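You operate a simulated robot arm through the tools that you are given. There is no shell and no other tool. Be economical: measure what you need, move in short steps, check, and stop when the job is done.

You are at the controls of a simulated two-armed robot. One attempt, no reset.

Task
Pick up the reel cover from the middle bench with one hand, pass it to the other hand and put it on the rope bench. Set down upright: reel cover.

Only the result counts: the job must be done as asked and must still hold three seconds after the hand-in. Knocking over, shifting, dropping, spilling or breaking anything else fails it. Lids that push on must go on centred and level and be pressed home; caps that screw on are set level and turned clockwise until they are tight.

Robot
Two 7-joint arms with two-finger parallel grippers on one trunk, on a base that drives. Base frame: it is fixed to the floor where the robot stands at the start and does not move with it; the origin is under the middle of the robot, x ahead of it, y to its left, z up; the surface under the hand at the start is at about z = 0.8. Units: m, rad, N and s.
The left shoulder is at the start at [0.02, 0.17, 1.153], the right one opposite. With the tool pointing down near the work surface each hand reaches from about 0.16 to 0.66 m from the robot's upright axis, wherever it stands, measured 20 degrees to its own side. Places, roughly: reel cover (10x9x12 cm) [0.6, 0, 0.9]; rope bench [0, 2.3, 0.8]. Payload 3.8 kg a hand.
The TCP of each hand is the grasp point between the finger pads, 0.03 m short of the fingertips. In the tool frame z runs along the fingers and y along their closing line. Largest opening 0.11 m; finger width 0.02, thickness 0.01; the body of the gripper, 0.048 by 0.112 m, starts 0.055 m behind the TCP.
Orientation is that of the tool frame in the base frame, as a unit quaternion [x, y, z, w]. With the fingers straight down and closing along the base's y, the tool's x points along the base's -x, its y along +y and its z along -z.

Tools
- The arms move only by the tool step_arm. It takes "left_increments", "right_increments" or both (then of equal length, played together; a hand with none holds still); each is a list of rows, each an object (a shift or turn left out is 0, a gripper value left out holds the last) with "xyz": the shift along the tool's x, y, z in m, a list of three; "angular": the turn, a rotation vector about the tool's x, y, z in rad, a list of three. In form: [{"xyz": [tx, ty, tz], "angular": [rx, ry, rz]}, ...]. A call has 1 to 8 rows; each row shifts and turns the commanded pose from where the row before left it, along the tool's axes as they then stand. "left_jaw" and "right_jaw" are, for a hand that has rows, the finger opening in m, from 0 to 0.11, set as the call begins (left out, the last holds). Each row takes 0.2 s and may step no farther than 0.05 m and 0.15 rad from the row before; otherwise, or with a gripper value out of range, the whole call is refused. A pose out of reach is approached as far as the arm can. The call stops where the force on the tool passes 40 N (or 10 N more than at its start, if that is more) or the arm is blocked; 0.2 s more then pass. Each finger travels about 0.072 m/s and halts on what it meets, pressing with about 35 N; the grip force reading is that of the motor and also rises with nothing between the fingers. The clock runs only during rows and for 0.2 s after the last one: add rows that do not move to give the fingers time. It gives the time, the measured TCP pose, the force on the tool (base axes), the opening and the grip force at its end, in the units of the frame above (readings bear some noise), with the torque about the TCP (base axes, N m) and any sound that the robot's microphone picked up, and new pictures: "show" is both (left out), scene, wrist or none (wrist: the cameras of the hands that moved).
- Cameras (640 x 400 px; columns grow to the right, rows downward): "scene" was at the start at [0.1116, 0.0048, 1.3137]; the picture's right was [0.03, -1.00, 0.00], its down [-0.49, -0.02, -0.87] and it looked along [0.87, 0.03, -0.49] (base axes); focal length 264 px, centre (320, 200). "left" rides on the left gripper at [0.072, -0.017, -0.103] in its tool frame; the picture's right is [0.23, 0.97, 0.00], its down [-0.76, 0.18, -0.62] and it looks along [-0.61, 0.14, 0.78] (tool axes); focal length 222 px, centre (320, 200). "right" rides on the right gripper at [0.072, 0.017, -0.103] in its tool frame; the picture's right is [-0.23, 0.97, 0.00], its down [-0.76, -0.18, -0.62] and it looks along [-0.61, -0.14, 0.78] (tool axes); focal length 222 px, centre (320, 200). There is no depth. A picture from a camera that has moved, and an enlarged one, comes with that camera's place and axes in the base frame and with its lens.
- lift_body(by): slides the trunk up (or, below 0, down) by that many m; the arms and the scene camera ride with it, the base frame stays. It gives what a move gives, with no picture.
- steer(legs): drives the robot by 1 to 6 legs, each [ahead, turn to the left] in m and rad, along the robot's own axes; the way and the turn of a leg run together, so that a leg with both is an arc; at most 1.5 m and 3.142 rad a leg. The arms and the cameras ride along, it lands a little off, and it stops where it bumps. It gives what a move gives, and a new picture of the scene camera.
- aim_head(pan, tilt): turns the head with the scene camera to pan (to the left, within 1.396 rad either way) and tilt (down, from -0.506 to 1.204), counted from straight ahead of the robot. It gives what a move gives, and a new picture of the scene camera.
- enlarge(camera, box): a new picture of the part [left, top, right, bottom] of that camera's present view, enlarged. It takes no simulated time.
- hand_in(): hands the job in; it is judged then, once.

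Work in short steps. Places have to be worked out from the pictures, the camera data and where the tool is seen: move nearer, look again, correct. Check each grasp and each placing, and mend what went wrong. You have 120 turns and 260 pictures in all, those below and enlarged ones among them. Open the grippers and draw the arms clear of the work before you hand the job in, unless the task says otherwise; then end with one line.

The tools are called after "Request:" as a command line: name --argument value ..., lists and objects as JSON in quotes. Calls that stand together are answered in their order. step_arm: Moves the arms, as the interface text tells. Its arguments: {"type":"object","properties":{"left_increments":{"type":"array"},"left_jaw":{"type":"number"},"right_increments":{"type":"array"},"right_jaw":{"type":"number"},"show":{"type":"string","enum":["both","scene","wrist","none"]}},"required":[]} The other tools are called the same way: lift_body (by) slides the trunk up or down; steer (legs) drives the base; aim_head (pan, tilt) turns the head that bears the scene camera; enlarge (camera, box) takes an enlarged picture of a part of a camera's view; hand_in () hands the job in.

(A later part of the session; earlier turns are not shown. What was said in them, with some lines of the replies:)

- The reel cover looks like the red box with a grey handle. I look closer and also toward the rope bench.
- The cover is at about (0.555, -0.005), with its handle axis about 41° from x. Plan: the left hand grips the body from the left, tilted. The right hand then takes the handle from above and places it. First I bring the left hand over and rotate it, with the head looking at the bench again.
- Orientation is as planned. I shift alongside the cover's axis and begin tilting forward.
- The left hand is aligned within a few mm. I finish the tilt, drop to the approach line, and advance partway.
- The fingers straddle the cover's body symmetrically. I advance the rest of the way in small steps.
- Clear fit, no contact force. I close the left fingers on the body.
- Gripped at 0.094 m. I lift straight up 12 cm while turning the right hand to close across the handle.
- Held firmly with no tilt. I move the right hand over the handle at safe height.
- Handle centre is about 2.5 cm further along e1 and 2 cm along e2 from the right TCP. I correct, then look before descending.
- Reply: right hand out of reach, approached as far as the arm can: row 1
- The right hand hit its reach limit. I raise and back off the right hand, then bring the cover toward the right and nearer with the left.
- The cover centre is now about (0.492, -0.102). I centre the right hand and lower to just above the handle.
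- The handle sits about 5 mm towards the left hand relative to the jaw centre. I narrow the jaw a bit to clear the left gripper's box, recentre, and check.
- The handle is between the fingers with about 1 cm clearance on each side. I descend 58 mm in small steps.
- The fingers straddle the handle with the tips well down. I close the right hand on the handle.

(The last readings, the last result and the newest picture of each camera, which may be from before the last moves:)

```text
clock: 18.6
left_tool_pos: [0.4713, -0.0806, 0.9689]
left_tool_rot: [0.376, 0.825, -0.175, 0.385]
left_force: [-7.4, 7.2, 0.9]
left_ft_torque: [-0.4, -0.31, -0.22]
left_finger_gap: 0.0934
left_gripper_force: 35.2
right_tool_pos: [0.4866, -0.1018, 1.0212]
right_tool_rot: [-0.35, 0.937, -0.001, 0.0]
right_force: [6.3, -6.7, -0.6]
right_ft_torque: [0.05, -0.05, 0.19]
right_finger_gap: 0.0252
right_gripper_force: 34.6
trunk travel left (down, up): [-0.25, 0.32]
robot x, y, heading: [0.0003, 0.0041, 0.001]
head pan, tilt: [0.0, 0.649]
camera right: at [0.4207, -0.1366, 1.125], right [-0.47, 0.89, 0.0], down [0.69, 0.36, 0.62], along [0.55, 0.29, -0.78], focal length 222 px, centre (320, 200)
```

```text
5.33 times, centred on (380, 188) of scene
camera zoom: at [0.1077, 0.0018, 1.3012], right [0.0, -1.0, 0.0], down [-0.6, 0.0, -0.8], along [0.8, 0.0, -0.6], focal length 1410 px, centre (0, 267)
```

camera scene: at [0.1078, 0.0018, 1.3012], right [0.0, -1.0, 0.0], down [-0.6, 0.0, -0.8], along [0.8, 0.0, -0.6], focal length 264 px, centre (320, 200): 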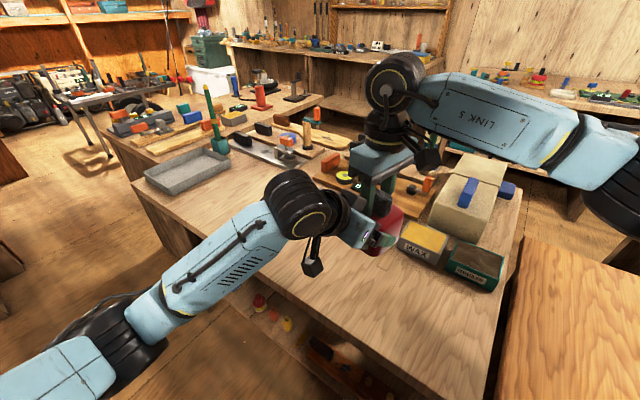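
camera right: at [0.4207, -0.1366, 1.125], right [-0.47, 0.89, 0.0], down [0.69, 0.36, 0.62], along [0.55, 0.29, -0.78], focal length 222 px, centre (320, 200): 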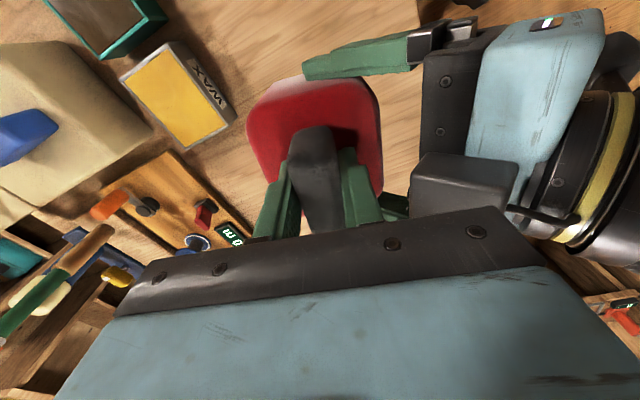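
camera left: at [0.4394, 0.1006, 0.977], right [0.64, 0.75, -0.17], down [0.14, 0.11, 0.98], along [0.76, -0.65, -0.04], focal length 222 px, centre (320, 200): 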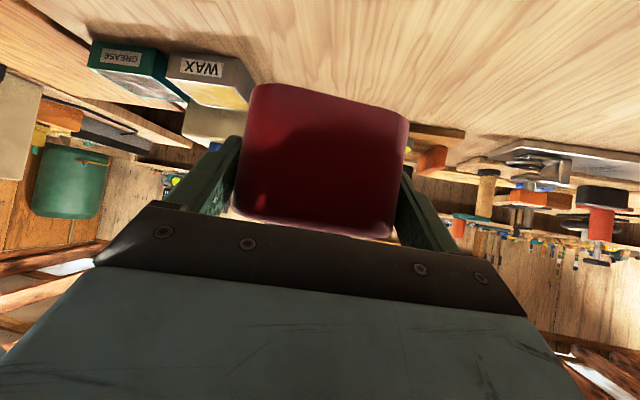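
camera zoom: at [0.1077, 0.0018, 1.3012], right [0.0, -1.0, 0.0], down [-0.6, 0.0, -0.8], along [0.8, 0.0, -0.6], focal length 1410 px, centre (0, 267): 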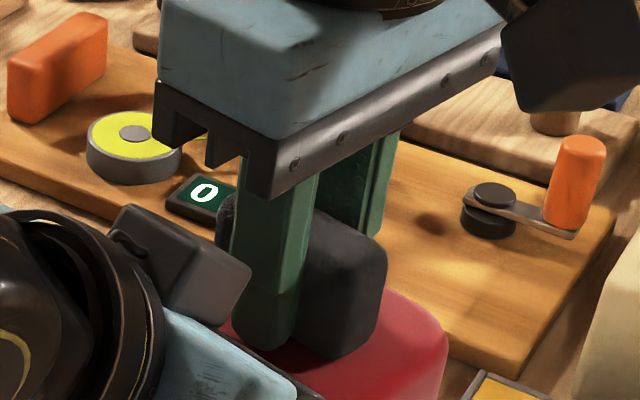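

Right hand holds the handle at a 25 mm gap, with about 9 N side strain. I ease the right by 1.5 mm, then open the left fingers.

Request:
step_arm --right_increments '[{"xyz": [0, -0.0015, 0]}, {}]' --show "none"

Request:
step_arm --left_increments '[{}, {}]' --left_jaw 0.11 --show "both"

```text
clock: 19.2
left_tool_pos: [0.4707, -0.08, 0.9704]
left_tool_rot: [0.376, 0.824, -0.176, 0.385]
left_force: [-6.3, 2.0, 2.6]
left_ft_torque: [0.02, -0.25, -0.04]
left_finger_gap: 0.0935
left_gripper_force: 35.0
right_tool_pos: [0.4868, -0.1019, 1.0218]
right_tool_rot: [-0.35, 0.937, 0.0, 0.0]
right_force: [5.3, -1.8, -2.1]
right_ft_torque: [-0.18, -0.07, -0.04]
right_finger_gap: 0.0251
right_gripper_force: 34.8
trunk travel left (down, up): [-0.25, 0.32]
robot x, y, heading: [0.0016, -0.0029, 0.003]
head pan, tilt: [0.0, 0.649]
```

```text
clock: 19.8
left_tool_pos: [0.4721, -0.0798, 0.968]
left_tool_rot: [0.374, 0.825, -0.174, 0.385]
left_force: [-0.1, 0.0, 0.0]
left_ft_torque: [0.02, -0.01, -0.04]
left_finger_gap: 0.11
left_gripper_force: 0.1
right_tool_pos: [0.485, -0.1026, 1.0205]
right_tool_rot: [-0.351, 0.936, 0.0, 0.001]
right_force: [0.3, -1.7, -0.3]
right_ft_torque: [-0.02, 0.03, -0.02]
right_finger_gap: 0.0252
right_gripper_force: 34.6
trunk travel left (down, up): [-0.25, 0.32]
robot x, y, heading: [0.0003, 0.0006, -0.0]
head pan, tilt: [0.0, 0.649]
camera scene: at [0.1077, 0.0018, 1.3012], right [0.0, -1.0, 0.0], down [-0.6, 0.0, -0.8], along [0.8, 0.0, -0.6], focal length 264 px, centre (320, 200)
camera left: at [0.3753, 0.0019, 0.978], right [0.64, 0.75, -0.17], down [0.14, 0.11, 0.98], along [0.76, -0.65, -0.04], focal length 222 px, centre (320, 200)
```

scene: 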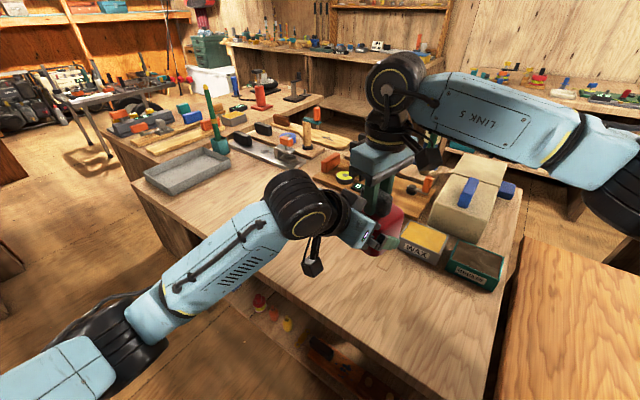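
left: 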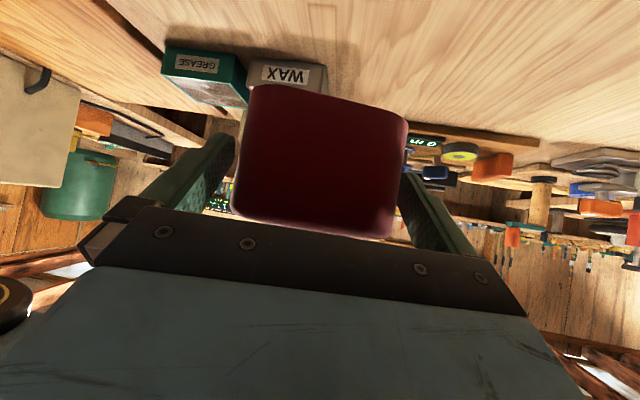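

The cover hangs steady in the right hand. I withdraw the left hand straight back along e2.

Request:
step_arm --left_increments '[{"xyz": [0.0129, 0, -0.0153]}, {"xyz": [0.0193, 0, -0.023]}, {"xyz": [0.0193, 0, -0.023]}, {"xyz": [0.0193, 0, -0.023]}, {"xyz": [0.0193, 0, -0.023]}]' --show "both"

Request:
enlarge --camera "scene" --box '[320, 130, 480, 230]'

```text
clock: 21.0
left_tool_pos: [0.3764, 0.027, 0.9685]
left_tool_rot: [0.375, 0.825, -0.175, 0.386]
left_force: [-0.3, -0.7, -0.5]
left_ft_torque: [0.01, 0.02, 0.0]
left_finger_gap: 0.1102
left_gripper_force: 0.0
right_tool_pos: [0.4857, -0.1028, 1.0216]
right_tool_rot: [-0.35, 0.937, 0.0, 0.0]
right_force: [0.0, -0.1, 0.6]
right_ft_torque: [-0.03, -0.04, -0.03]
right_finger_gap: 0.025
right_gripper_force: 35.1
trunk travel left (down, up): [-0.25, 0.32]
robot x, y, heading: [-0.0027, -0.0012, 0.0]
head pan, tilt: [0.0, 0.649]
camera scene: at [0.1074, 0.0023, 1.3013], right [0.0, -1.0, 0.0], down [-0.6, 0.0, -0.8], along [0.8, 0.0, -0.6], focal length 264 px, centre (320, 200)
camera left: at [0.2821, 0.1091, 0.9775], right [0.64, 0.75, -0.17], down [0.14, 0.11, 0.98], along [0.76, -0.65, -0.04], focal length 222 px, centre (320, 200)
```

scene: 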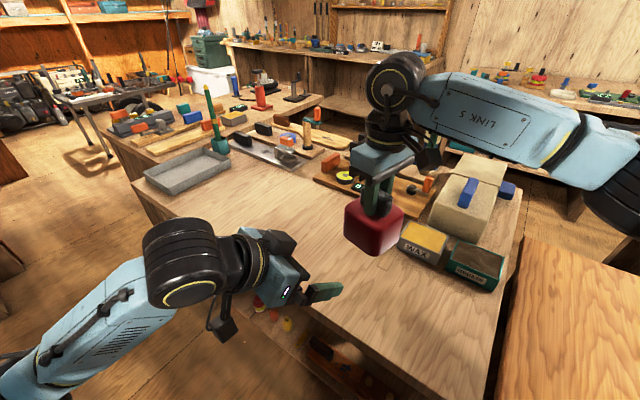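
left: 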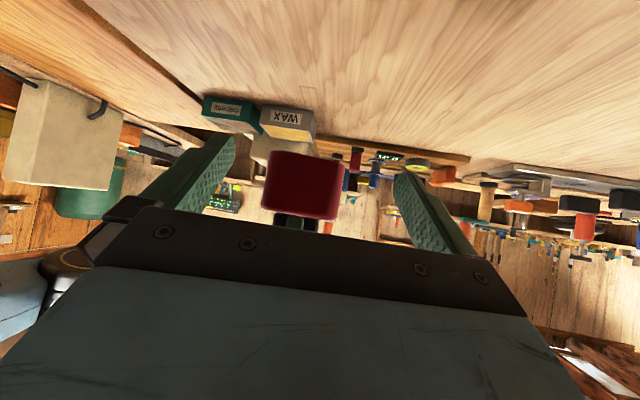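

```text
4.00 times, centred on (400, 180) of scene
camera zoom: at [0.1074, 0.0023, 1.3013], right [0.0, -1.0, 0.0], down [-0.6, 0.0, -0.8], along [0.8, 0.0, -0.6], focal length 1057 px, centre (0, 280)
```

zoom: 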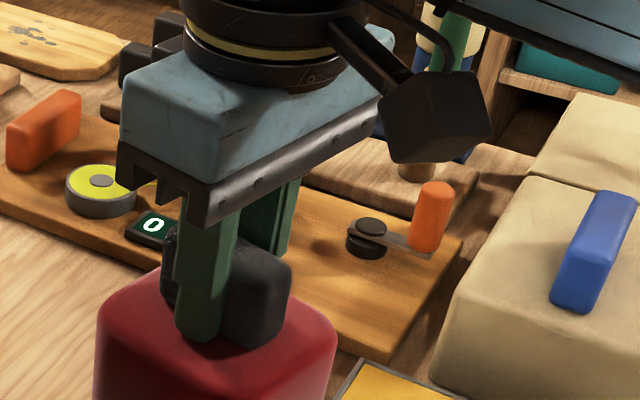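

Handover succeeded; the cover hangs upright. I stow both arms higher and apart before driving.

Request:
step_arm --left_increments '[{"xyz": [-0.02, 0.03, -0.02]}, {"xyz": [-0.02, 0.03, -0.02]}, {"xyz": [-0.02, 0.03, -0.02]}, {"xyz": [-0.02, 0.03, -0.02]}]' --right_increments '[{"xyz": [0, 0, -0.03]}, {"xyz": [0.02, -0.01, -0.03]}, {"xyz": [0.035, -0.02, -0.02]}, {"xyz": [0.035, -0.02, -0.02]}]' --show "scene"

Request:
aim_head --pan -1.39 --tilt 0.5

Request:
aim_head --pan 1.0 --tilt 0.4

```text
clock: 22.0
left_tool_pos: [0.4619, 0.1109, 1.0821]
left_tool_rot: [0.376, 0.825, -0.175, 0.384]
left_force: [-0.4, -0.3, -0.5]
left_ft_torque: [-0.01, 0.02, -0.04]
left_finger_gap: 0.11
left_gripper_force: 0.1
right_tool_pos: [0.453, -0.2002, 1.1229]
right_tool_rot: [-0.351, 0.936, 0.0, 0.0]
right_force: [-0.6, 0.2, 0.1]
right_ft_torque: [0.01, 0.01, 0.01]
right_finger_gap: 0.0252
right_gripper_force: 35.0
trunk travel left (down, up): [-0.25, 0.32]
robot x, y, heading: [0.0019, 0.0014, -0.001]
head pan, tilt: [0.0, 0.649]
camera scene: at [0.1073, 0.0012, 1.3013], right [0.0, -1.0, 0.0], down [-0.6, 0.0, -0.8], along [0.8, 0.0, -0.6], focal length 264 px, centre (320, 200)
```

scene: 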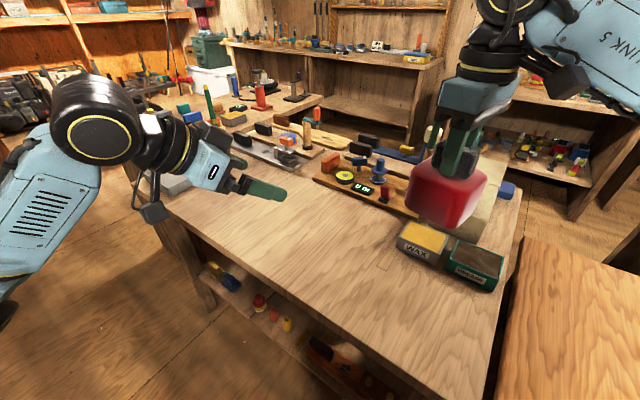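

```text
clock: 23.5
left_tool_pos: [0.4615, 0.109, 1.0824]
left_tool_rot: [0.376, 0.825, -0.175, 0.385]
left_force: [0.3, 0.0, -0.8]
left_ft_torque: [0.02, -0.02, 0.04]
left_finger_gap: 0.1098
left_gripper_force: 0.1
right_tool_pos: [0.4532, -0.1988, 1.122]
right_tool_rot: [-0.35, 0.937, -0.001, 0.0]
right_force: [0.0, 0.5, 0.0]
right_ft_torque: [-0.03, -0.01, -0.01]
right_finger_gap: 0.0254
right_gripper_force: 34.8
trunk travel left (down, up): [-0.25, 0.32]
robot x, y, heading: [0.0006, 0.0009, 0.0]
head pan, tilt: [-1.389, 0.499]
camera scene: at [0.0374, -0.0877, 1.3146], right [-0.98, -0.18, 0.0], down [-0.09, 0.47, -0.88], along [0.16, -0.86, -0.48], focal length 264 px, centre (320, 200)
```

scene: 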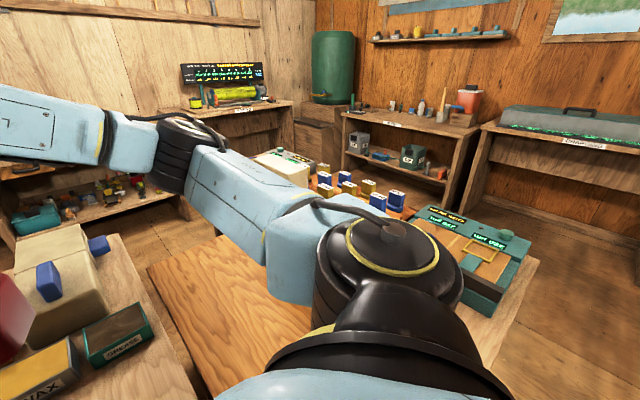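

```text
clock: 25.7
left_tool_pos: [0.4609, 0.1107, 1.082]
left_tool_rot: [0.376, 0.825, -0.175, 0.385]
left_force: [-0.6, -0.7, 0.1]
left_ft_torque: [0.0, -0.01, -0.02]
left_finger_gap: 0.11
left_gripper_force: 0.1
right_tool_pos: [0.4543, -0.1996, 1.1232]
right_tool_rot: [-0.35, 0.937, 0.0, 0.0]
right_force: [0.6, 0.2, -1.6]
right_ft_torque: [0.0, 0.03, 0.0]
right_finger_gap: 0.025
right_gripper_force: 34.5
trunk travel left (down, up): [-0.25, 0.32]
robot x, y, heading: [0.002, 0.0009, 0.002]
head pan, tilt: [1.0, 0.4]
camera scene: at [0.071, 0.0797, 1.3237], right [0.84, -0.54, 0.0], down [-0.21, -0.33, -0.92], along [0.5, 0.77, -0.39], focal length 264 px, centre (320, 200)
```

scene: 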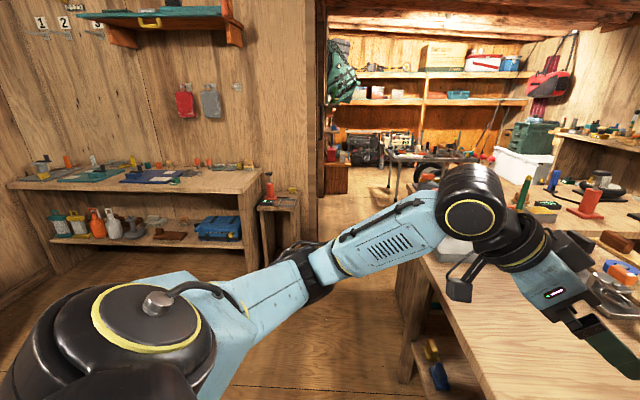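

I check the rope bench surface for a free spot.

Request:
enlarge --camera "scene" --box '[0, 110, 288, 290]'

```text
2.22 times, centred on (144, 200) of scene
camera zoom: at [0.071, 0.0797, 1.3237], right [0.84, -0.54, 0.0], down [-0.21, -0.33, -0.92], along [0.5, 0.77, -0.39], focal length 587 px, centre (711, 200)
```

zoom: 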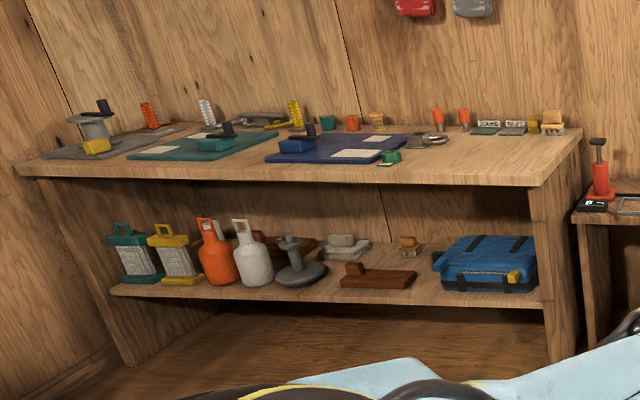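

There is free surface at the right-front of the rope bench, near (0.33, 1.66). I drive there: turn left, go ahead, then turn to face the bench and look.

Request:
aim_head --pan 0.0 --tilt 0.5

Request:
steer --legs '[[0, 1.62]]'

```text
clock: 27.0
left_tool_pos: [0.4618, 0.1099, 1.0818]
left_tool_rot: [0.375, 0.825, -0.175, 0.385]
left_force: [0.1, 0.0, 0.0]
left_ft_torque: [0.0, -0.02, -0.03]
left_finger_gap: 0.1101
left_gripper_force: 0.0
right_tool_pos: [0.4536, -0.1998, 1.1215]
right_tool_rot: [-0.35, 0.937, -0.001, -0.001]
right_force: [-0.3, 0.4, -0.6]
right_ft_torque: [0.0, 0.02, -0.02]
right_finger_gap: 0.0251
right_gripper_force: 35.4
trunk travel left (down, up): [-0.25, 0.32]
robot x, y, heading: [0.0036, -0.0024, -0.001]
head pan, tilt: [0.0, 0.499]
camera scene: at [0.1119, 0.0019, 1.3146], right [0.0, -1.0, 0.0], down [-0.48, 0.0, -0.88], along [0.88, 0.0, -0.48], focal length 264 px, centre (320, 200)
```

scene: 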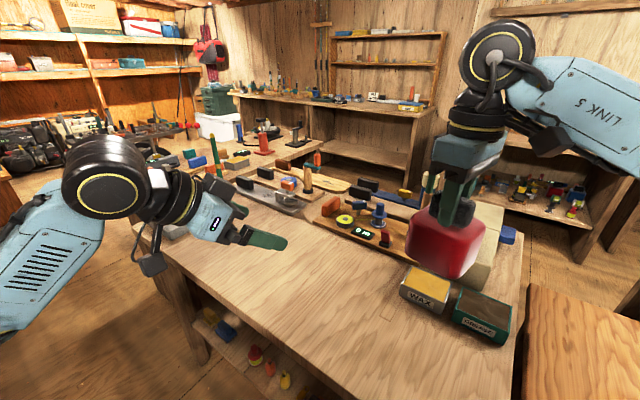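

```text
clock: 31.2
left_tool_pos: [-0.12, 0.4589, 1.0823]
left_tool_rot: [-0.326, 0.845, 0.153, 0.396]
left_force: [-1.3, 0.4, -0.4]
left_ft_torque: [0.01, -0.01, -0.01]
left_finger_gap: 0.1101
left_gripper_force: 0.1
right_tool_pos: [0.1914, 0.4566, 1.1229]
right_tool_rot: [0.914, -0.406, 0.0, 0.0]
right_force: [-0.5, -0.9, -0.4]
right_ft_torque: [0.0, 0.0, -0.01]
right_finger_gap: 0.0252
right_gripper_force: 35.2
trunk travel left (down, up): [-0.25, 0.32]
robot x, y, heading: [-0.0009, -0.002, 1.587]
head pan, tilt: [0.0, 0.499]
camera scene: at [-0.0024, 0.1138, 1.3146], right [1.0, 0.02, 0.0], down [0.01, -0.48, -0.88], along [-0.02, 0.88, -0.48], focal length 264 px, centre (320, 200)
```

scene: 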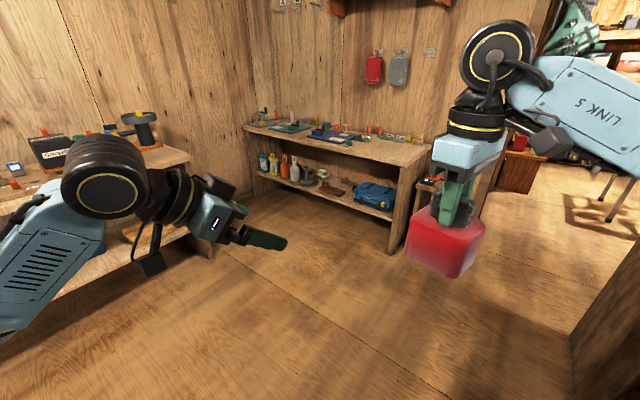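

Bench location confirmed: front edge from (0.44, 1.46) to (-0.67, 2.30). I drive 1.1 m and turn to face it.

Request:
steer --legs '[[0, 0.022], [1.1, 0], [0, -0.68]]'

```text
clock: 39.1
left_tool_pos: [0.1154, 1.5519, 1.0832]
left_tool_rot: [-0.048, 0.905, 0.022, 0.422]
left_force: [0.2, -0.8, 0.0]
left_ft_torque: [0.0, -0.01, 0.02]
left_finger_gap: 0.1097
left_gripper_force: 0.1
right_tool_pos: [0.3656, 1.3685, 1.122]
right_tool_rot: [0.744, -0.668, 0.0, 0.0]
right_force: [-0.4, -0.7, -0.9]
right_ft_torque: [0.01, -0.01, 0.01]
right_finger_gap: 0.0254
right_gripper_force: 34.8
trunk travel left (down, up): [-0.25, 0.32]
robot x, y, heading: [-0.0539, 1.1093, 0.96]
head pan, tilt: [0.0, 0.499]
camera scene: at [0.0066, 1.2036, 1.3146], right [0.82, -0.57, 0.0], down [-0.27, -0.39, -0.88], along [0.5, 0.72, -0.48], focal length 264 px, centre (320, 200)
```

scene: 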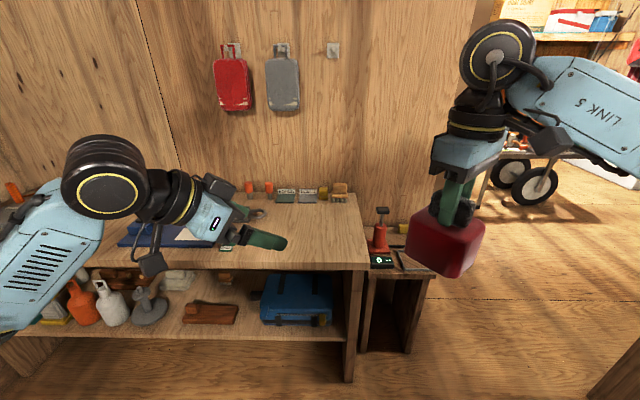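

The two views imply the rope bench top is lower, about z 0.73. I enlarge to measure it precisely.

Request:
enlarge --camera "scene" --box '[200, 160, 440, 310]'

Request:
enlarge --camera "right" --box '[0, 0, 640, 400]'

Request:
enlarge --camera "left" --box '[0, 0, 640, 400]'

```text
2.67 times, centred on (320, 235) of scene
camera zoom: at [0.0066, 1.2036, 1.3146], right [0.82, -0.57, 0.0], down [-0.27, -0.39, -0.88], along [0.5, 0.72, -0.48], focal length 705 px, centre (320, 107)
```

zoom: 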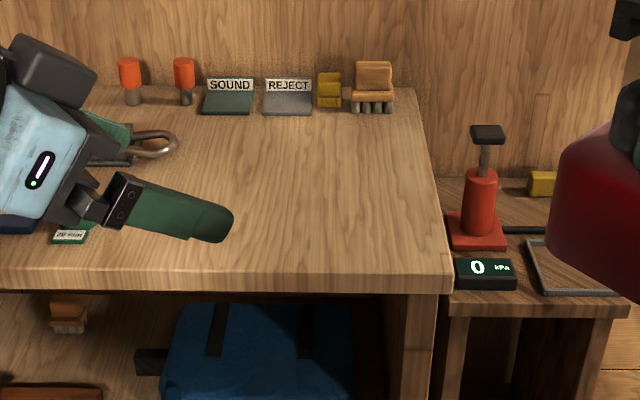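

```text
1.00 times, centred on (320, 200) of right (not enlarged: the box is as wide or as high as the picture)
camera zoom: at [0.3563, 1.294, 1.2263], right [-0.99, 0.12, 0.0], down [0.1, 0.78, 0.62], along [0.08, 0.62, -0.78], focal length 222 px, centre (320, 200)
```

zoom: 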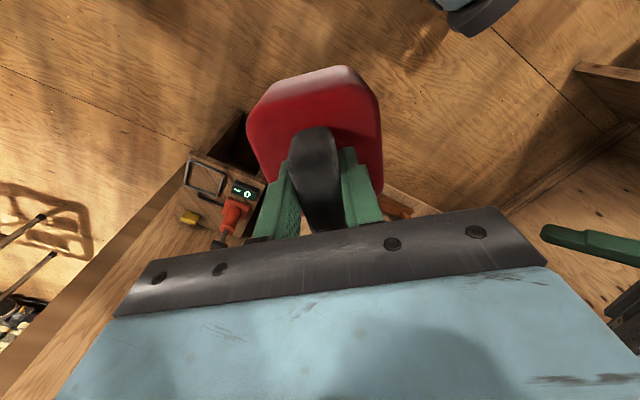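

```text
1.00 times, centred on (320, 200) of left (not enlarged: the box is as wide or as high as the picture)
camera zoom: at [-0.0079, 1.5198, 1.0917], right [-0.25, 0.95, -0.17], down [-0.01, 0.18, 0.98], along [0.97, 0.25, -0.04], focal length 222 px, centre (320, 200)
```

zoom: 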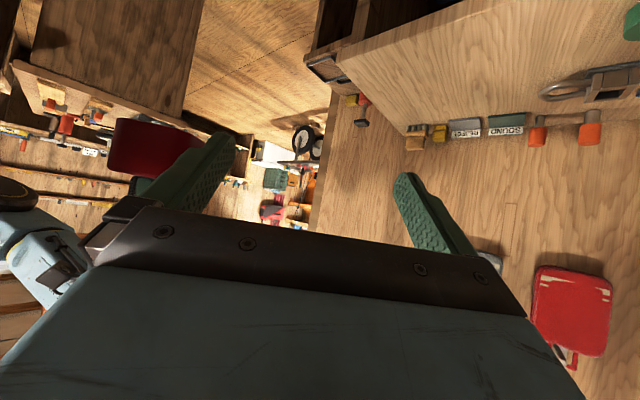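

Rope bench top is about z 0.715, corner about (0.51, 1.65), with a clear area at right-front. I reposition to face it with the target in the right hand's reach.

Request:
steer --legs '[[0, 0.528], [0.58, 0], [0, -0.588]]'

Request:
aim_head --pan -0.25 --tilt 0.75

Request:
enlarge --camera "right" --box '[0, 0, 640, 400]'

```text
clock: 45.5
left_tool_pos: [0.2008, 2.1121, 1.0815]
left_tool_rot: [-0.014, 0.906, 0.006, 0.422]
left_force: [0.5, 0.6, 0.2]
left_ft_torque: [-0.02, 0.02, 0.0]
left_finger_gap: 0.11
left_gripper_force: 0.0
right_tool_pos: [0.4351, 1.9111, 1.1232]
right_tool_rot: [0.717, -0.697, 0.0, 0.0]
right_force: [-0.8, -0.7, -0.5]
right_ft_torque: [-0.02, -0.03, -0.02]
right_finger_gap: 0.0253
right_gripper_force: 35.4
trunk travel left (down, up): [-0.25, 0.32]
robot x, y, heading: [-0.0054, 1.6875, 0.886]
head pan, tilt: [0.0, 0.499]
camera scene: at [0.0652, 1.7743, 1.3146], right [0.77, -0.63, 0.0], down [-0.3, -0.37, -0.88], along [0.56, 0.68, -0.48], focal length 264 px, centre (320, 200)
```

scene: 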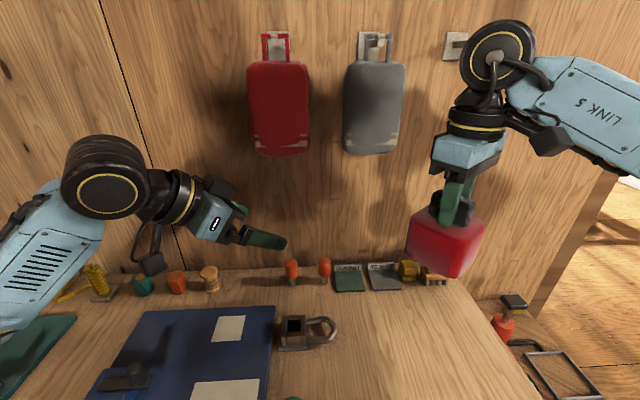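

```text
clock: 46.2
left_tool_pos: [0.1997, 2.1131, 1.0823]
left_tool_rot: [-0.014, 0.906, 0.006, 0.422]
left_force: [-0.5, 0.8, 0.1]
left_ft_torque: [-0.02, 0.0, -0.02]
left_finger_gap: 0.1102
left_gripper_force: 0.2
right_tool_pos: [0.4347, 1.9123, 1.1229]
right_tool_rot: [0.718, -0.696, 0.0, -0.001]
right_force: [0.3, 0.5, -1.0]
right_ft_torque: [0.0, -0.01, 0.02]
right_finger_gap: 0.0251
right_gripper_force: 35.1
trunk travel left (down, up): [-0.25, 0.32]
robot x, y, heading: [-0.0027, 1.6878, 0.878]
head pan, tilt: [-0.25, 0.75]
camera scene: at [0.074, 1.7534, 1.2927], right [0.6, -0.8, 0.0], down [-0.55, -0.41, -0.73], along [0.59, 0.44, -0.68], focal length 264 px, centre (320, 200)
```

scene: 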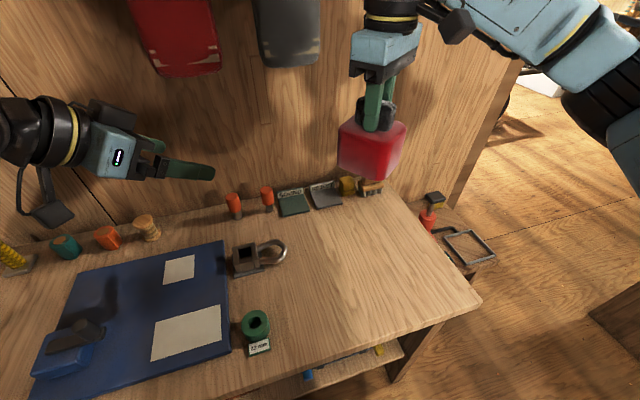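

```text
1.00 times, centred on (320, 200) of right (not enlarged: the box is as wide or as high as the picture)
camera zoom: at [0.4207, 1.8379, 1.2265], right [-0.98, 0.2, 0.0], down [0.16, 0.77, 0.62], along [0.12, 0.61, -0.78], focal length 222 px, centre (320, 200)
```

zoom: 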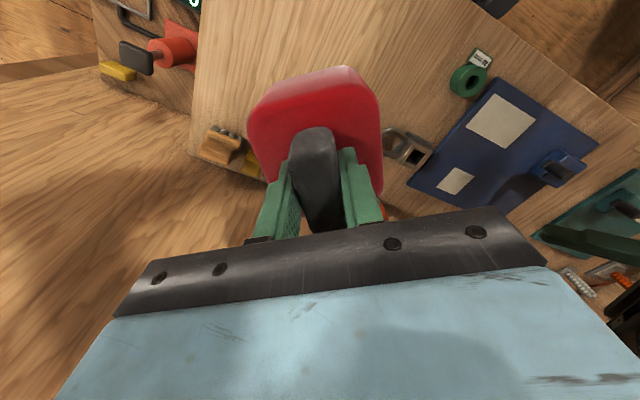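

The spot below the right hand is clear of the padlock, labels and edges. I lower 24 cm vertically and look.

Request:
step_arm --right_increments '[{"xyz": [0, 0, 0.04]}, {"xyz": [0, 0, 0.04]}, {"xyz": [0, 0, 0.04]}, {"xyz": [0, 0, 0.04]}, {"xyz": [0, 0, 0.04]}, {"xyz": [0, 0, 0.04]}]'

```text
clock: 47.6
left_tool_pos: [0.2005, 2.1126, 1.0816]
left_tool_rot: [-0.014, 0.906, 0.006, 0.423]
left_force: [-0.5, -0.3, 0.0]
left_ft_torque: [0.02, -0.04, 0.01]
left_finger_gap: 0.1101
left_gripper_force: 0.1
right_tool_pos: [0.4332, 1.9102, 0.8828]
right_tool_rot: [0.717, -0.697, 0.0, -0.001]
right_force: [0.0, -0.3, -0.4]
right_ft_torque: [0.01, -0.01, 0.0]
right_finger_gap: 0.025
right_gripper_force: 35.3
trunk travel left (down, up): [-0.25, 0.32]
robot x, y, heading: [-0.0063, 1.6891, 0.883]
head pan, tilt: [-0.25, 0.75]
camera scene: at [0.0742, 1.7533, 1.2926], right [0.59, -0.8, 0.0], down [-0.55, -0.41, -0.73], along [0.59, 0.43, -0.68], focal length 264 px, centre (320, 200)
camera right: at [0.4192, 1.8369, 0.9863], right [-0.98, 0.2, 0.0], down [0.16, 0.77, 0.62], along [0.12, 0.61, -0.78], focal length 222 px, centre (320, 200)
```

scene: 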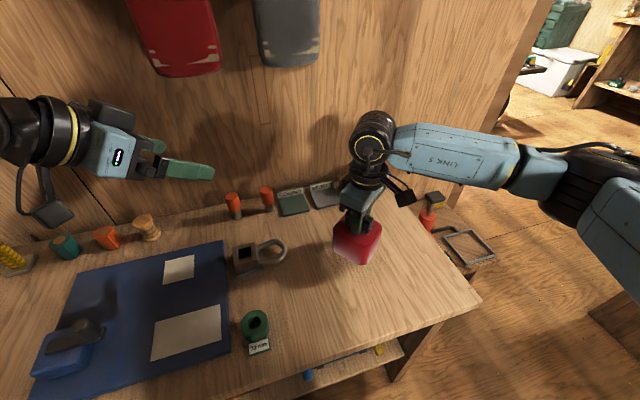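
right: 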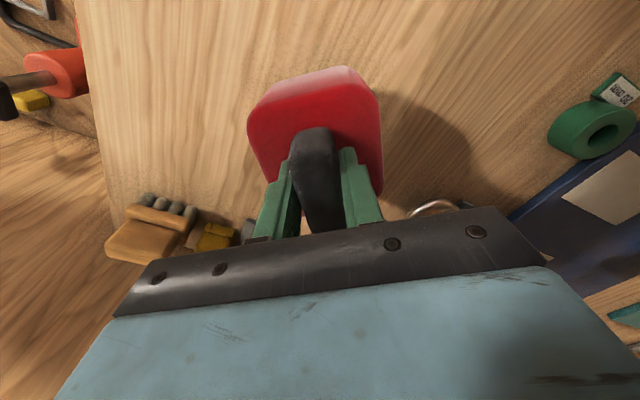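

Clear all round. I continue with shrinking steps toward expected contact at TCP z of about 0.815.

Request:
step_arm --right_increments '[{"xyz": [0, 0, 0.02]}, {"xyz": [0, 0, 0.01]}, {"xyz": [0, 0, 0.01]}]'

Request:
enlarge --camera "scene" --box '[280, 190, 440, 290]'

```text
clock: 48.6
left_tool_pos: [0.1998, 2.1124, 1.0819]
left_tool_rot: [-0.014, 0.906, 0.006, 0.423]
left_force: [0.1, 0.1, 0.3]
left_ft_torque: [0.01, 0.03, -0.01]
left_finger_gap: 0.1099
left_gripper_force: 0.0
right_tool_pos: [0.437, 1.9109, 0.8509]
right_tool_rot: [0.717, -0.697, -0.002, -0.005]
right_force: [-2.1, -4.0, 14.9]
right_ft_torque: [-0.76, 0.45, 0.06]
right_finger_gap: 0.025
right_gripper_force: 35.2
trunk travel left (down, up): [-0.25, 0.32]
robot x, y, heading: [-0.0102, 1.6845, 0.886]
head pan, tilt: [-0.25, 0.75]
stopped in row 3 (right hand): the force on the tool passed its limit at 44 N (the readings are from after the stop); the commanded pose is now the measured one
camera scene: at [0.0732, 1.7526, 1.2927], right [0.59, -0.8, 0.0], down [-0.55, -0.4, -0.73], along [0.59, 0.43, -0.68], focal length 264 px, centre (320, 200)
camera right: at [0.4208, 1.8382, 0.9529], right [-0.98, 0.2, 0.0], down [0.15, 0.76, 0.63], along [0.13, 0.62, -0.78], focal length 222 px, centre (320, 200)
```

scene: 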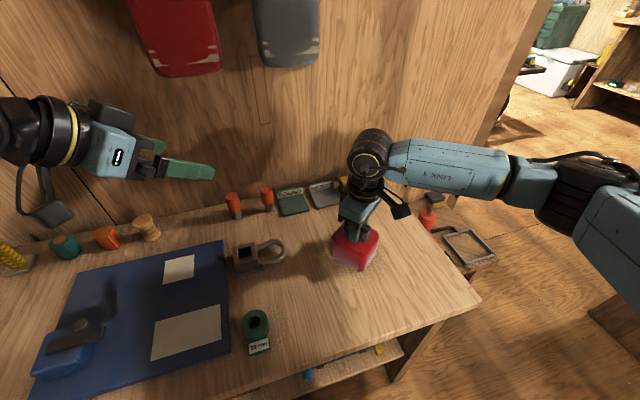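
right: 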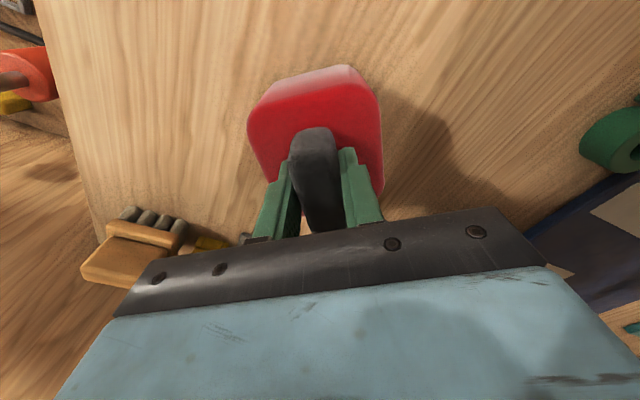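

```text
4.00 times, centred on (360, 240) of scene
camera zoom: at [0.0732, 1.7526, 1.2927], right [0.59, -0.8, 0.0], down [-0.55, -0.4, -0.73], along [0.59, 0.43, -0.68], focal length 1057 px, centre (160, 40)
```

zoom: 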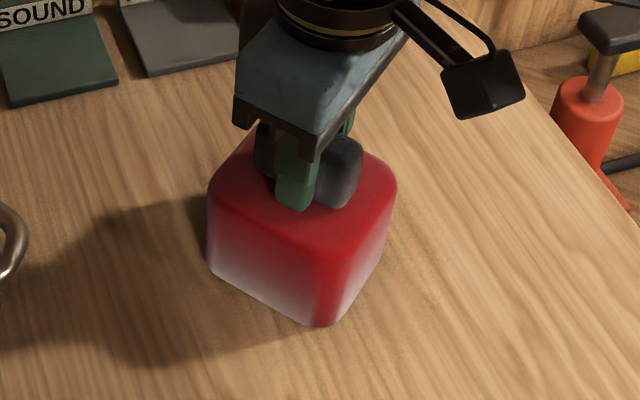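

Contact on the bench at TCP z 0.851 with about 15 N down. I relax 1.5 mm and check it is seated.

Request:
step_arm --right_increments '[{"xyz": [0, 0, -0.0012]}, {}]' --show "none"

```text
clock: 49.2
left_tool_pos: [0.1995, 2.1122, 1.0825]
left_tool_rot: [-0.014, 0.906, 0.006, 0.422]
left_force: [0.1, 0.3, 0.5]
left_ft_torque: [-0.02, 0.04, -0.01]
left_finger_gap: 0.11
left_gripper_force: 0.0
right_tool_pos: [0.4349, 1.9132, 0.8505]
right_tool_rot: [0.717, -0.697, -0.002, -0.005]
right_force: [0.6, 1.4, 15.1]
right_ft_torque: [-0.01, 0.4, 0.01]
right_finger_gap: 0.0251
right_gripper_force: 34.6
trunk travel left (down, up): [-0.25, 0.32]
robot x, y, heading: [-0.0079, 1.6847, 0.887]
head pan, tilt: [-0.25, 0.75]
```

Request:
step_arm --right_increments '[{"xyz": [0, 0, -0.0015]}, {}]' --show "none"

```text
clock: 49.8
left_tool_pos: [0.2, 2.113, 1.0816]
left_tool_rot: [-0.014, 0.906, 0.006, 0.423]
left_force: [-0.2, 0.0, 0.8]
left_ft_torque: [0.01, 0.01, 0.02]
left_finger_gap: 0.1103
left_gripper_force: 0.1
right_tool_pos: [0.4358, 1.9117, 0.8492]
right_tool_rot: [0.717, -0.697, -0.001, -0.003]
right_force: [0.6, 3.2, 4.5]
right_ft_torque: [0.56, 0.19, -0.17]
right_finger_gap: 0.025
right_gripper_force: 34.9
trunk travel left (down, up): [-0.25, 0.32]
robot x, y, heading: [-0.004, 1.6883, 0.885]
head pan, tilt: [-0.25, 0.75]
```

The load is down to 4.5 N and the cover is resting on the bench. I open the right fingers.

Request:
step_arm --right_increments '[{}, {}, {}]' --right_jaw 0.065

Request:
enlarge --camera "scene" --box '[280, 190, 440, 290]'

```text
clock: 50.6
left_tool_pos: [0.2007, 2.1123, 1.082]
left_tool_rot: [-0.014, 0.906, 0.006, 0.422]
left_force: [0.2, -0.3, 1.0]
left_ft_torque: [0.0, 0.04, -0.02]
left_finger_gap: 0.11
left_gripper_force: 0.1
right_tool_pos: [0.4347, 1.9104, 0.8501]
right_tool_rot: [0.717, -0.697, -0.001, -0.004]
right_force: [3.1, -2.5, 7.6]
right_ft_torque: [-0.14, 0.16, 0.07]
right_finger_gap: 0.0637
right_gripper_force: 0.0
trunk travel left (down, up): [-0.25, 0.32]
robot x, y, heading: [-0.0068, 1.6834, 0.888]
head pan, tilt: [-0.25, 0.75]
camera scene: at [0.0738, 1.7524, 1.2927], right [0.59, -0.8, 0.0], down [-0.55, -0.4, -0.73], along [0.59, 0.43, -0.68], focal length 264 px, centre (320, 200)
camera right: at [0.421, 1.8371, 0.9537], right [-0.98, 0.2, 0.0], down [0.15, 0.76, 0.63], along [0.13, 0.62, -0.78], focal length 222 px, centre (320, 200)
```

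scene: 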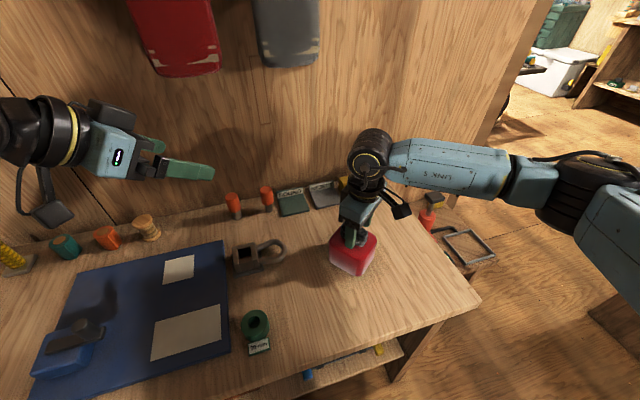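
right: 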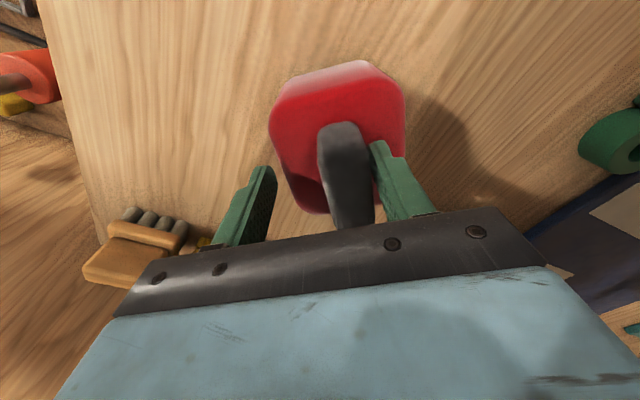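

```text
4.00 times, centred on (360, 240) of scene
camera zoom: at [0.0738, 1.7524, 1.2927], right [0.59, -0.8, 0.0], down [-0.55, -0.4, -0.73], along [0.59, 0.43, -0.68], focal length 1057 px, centre (160, 40)
```

zoom: 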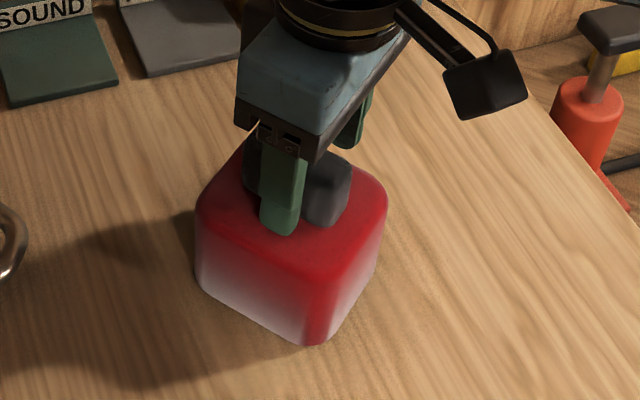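

The fingers are open, but the tips still press lightly on the body top and one touches the handle. I raise slightly, re-centre, then go up.

Request:
step_arm --right_increments '[{"xyz": [0, 0, -0.004]}, {"xyz": [0, 0.006, -0.001]}, {"xyz": [0, 0.006, 0]}]' --show "wrist"

Request:
enlarge --camera "scene" --box '[280, 190, 440, 290]'

```text
clock: 51.4
left_tool_pos: [0.2014, 2.1119, 1.0815]
left_tool_rot: [-0.015, 0.906, 0.007, 0.423]
left_force: [0.2, 0.3, 0.6]
left_ft_torque: [0.03, -0.01, -0.01]
left_finger_gap: 0.1101
left_gripper_force: 0.0
right_tool_pos: [0.4222, 1.9129, 0.8559]
right_tool_rot: [0.717, -0.697, -0.002, -0.003]
right_force: [0.6, 0.6, 0.8]
right_ft_torque: [0.02, 0.01, 0.02]
right_finger_gap: 0.065
right_gripper_force: 0.0
trunk travel left (down, up): [-0.25, 0.32]
robot x, y, heading: [-0.0029, 1.6865, 0.885]
head pan, tilt: [-0.25, 0.75]
camera right: at [0.4082, 1.8385, 0.9588], right [-0.98, 0.2, 0.0], down [0.15, 0.76, 0.63], along [0.13, 0.62, -0.78], focal length 222 px, centre (320, 200)
```

right: 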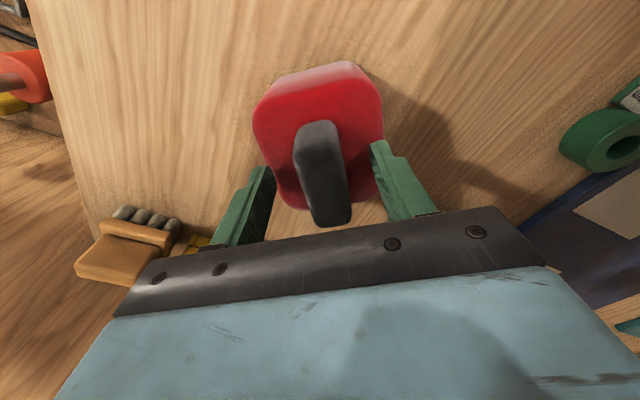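

```text
4.00 times, centred on (360, 240) of scene
camera zoom: at [0.0739, 1.7531, 1.2926], right [0.59, -0.8, 0.0], down [-0.55, -0.41, -0.73], along [0.59, 0.43, -0.68], focal length 1057 px, centre (160, 40)
```

zoom: 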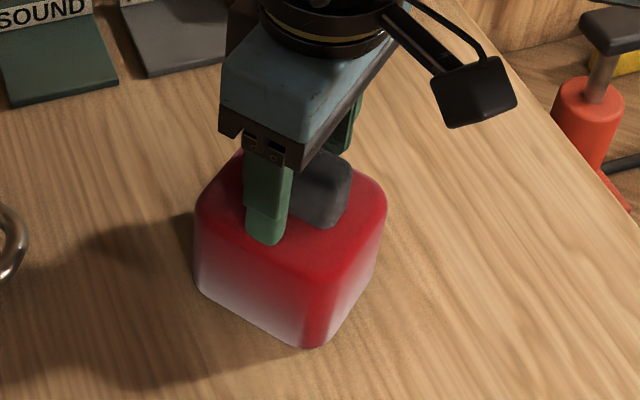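

The hand is free, with no force and centred clearance. I lift the right hand straight up.

Request:
step_arm --right_increments '[{"xyz": [0, 0, -0.02]}, {"xyz": [0, 0, -0.03]}, {"xyz": [0, 0, -0.04]}, {"xyz": [0, 0, -0.04]}, {"xyz": [0, 0, -0.04]}, {"xyz": [0, 0, -0.04]}]'

Request:
enlarge --camera "scene" --box '[280, 190, 440, 290]'

```text
clock: 52.8
left_tool_pos: [0.1997, 2.1131, 1.0825]
left_tool_rot: [-0.014, 0.906, 0.007, 0.422]
left_force: [0.0, -0.1, -0.1]
left_ft_torque: [0.01, 0.01, -0.01]
left_finger_gap: 0.11
left_gripper_force: 0.1
right_tool_pos: [0.4228, 1.9108, 1.0652]
right_tool_rot: [0.717, -0.697, -0.001, -0.004]
right_force: [0.3, 0.1, -0.2]
right_ft_torque: [-0.01, 0.0, 0.0]
right_finger_gap: 0.0648
right_gripper_force: 0.0
trunk travel left (down, up): [-0.25, 0.32]
robot x, y, heading: [-0.0054, 1.6845, 0.888]
head pan, tilt: [-0.25, 0.75]
camera scene: at [0.0737, 1.7531, 1.2927], right [0.59, -0.8, 0.0], down [-0.55, -0.41, -0.73], along [0.59, 0.43, -0.68], focal length 264 px, centre (320, 200)
camera right: at [0.4071, 1.8371, 1.1686], right [-0.98, 0.2, 0.0], down [0.15, 0.76, 0.63], along [0.13, 0.62, -0.78], focal length 222 px, centre (320, 200)
```

scene: 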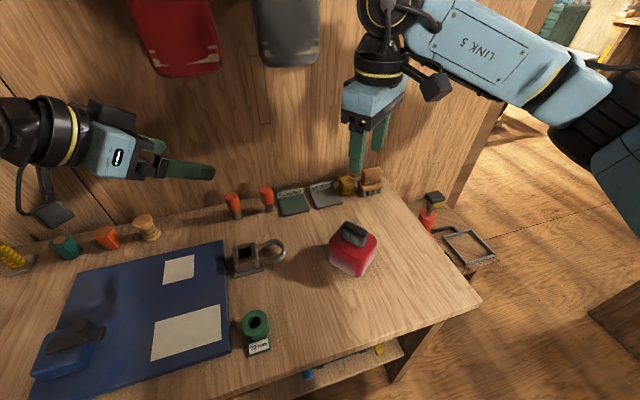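
right: 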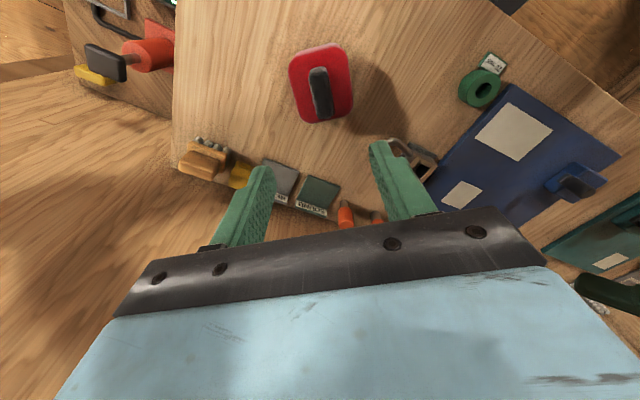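

```text
4.00 times, centred on (360, 240) of scene
camera zoom: at [0.0737, 1.7531, 1.2927], right [0.59, -0.8, 0.0], down [-0.55, -0.41, -0.73], along [0.59, 0.43, -0.68], focal length 1057 px, centre (160, 40)
```

zoom: 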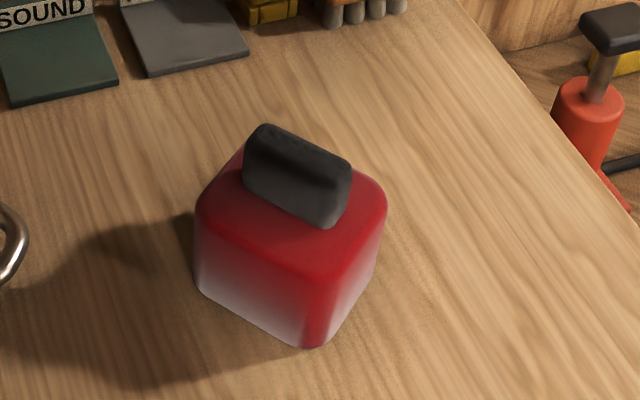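

The cover stands upright on the rope bench, untouched by either hand. Both grippers are open and clear, and nothing else has moved, so I hand in.

Request:
hand_in

```text
The job is handed in.
```

The reel cover was picked up with the left hand, passed to the right, and set upright on the rope bench; both grippers are open and clear, and the job is handed in.
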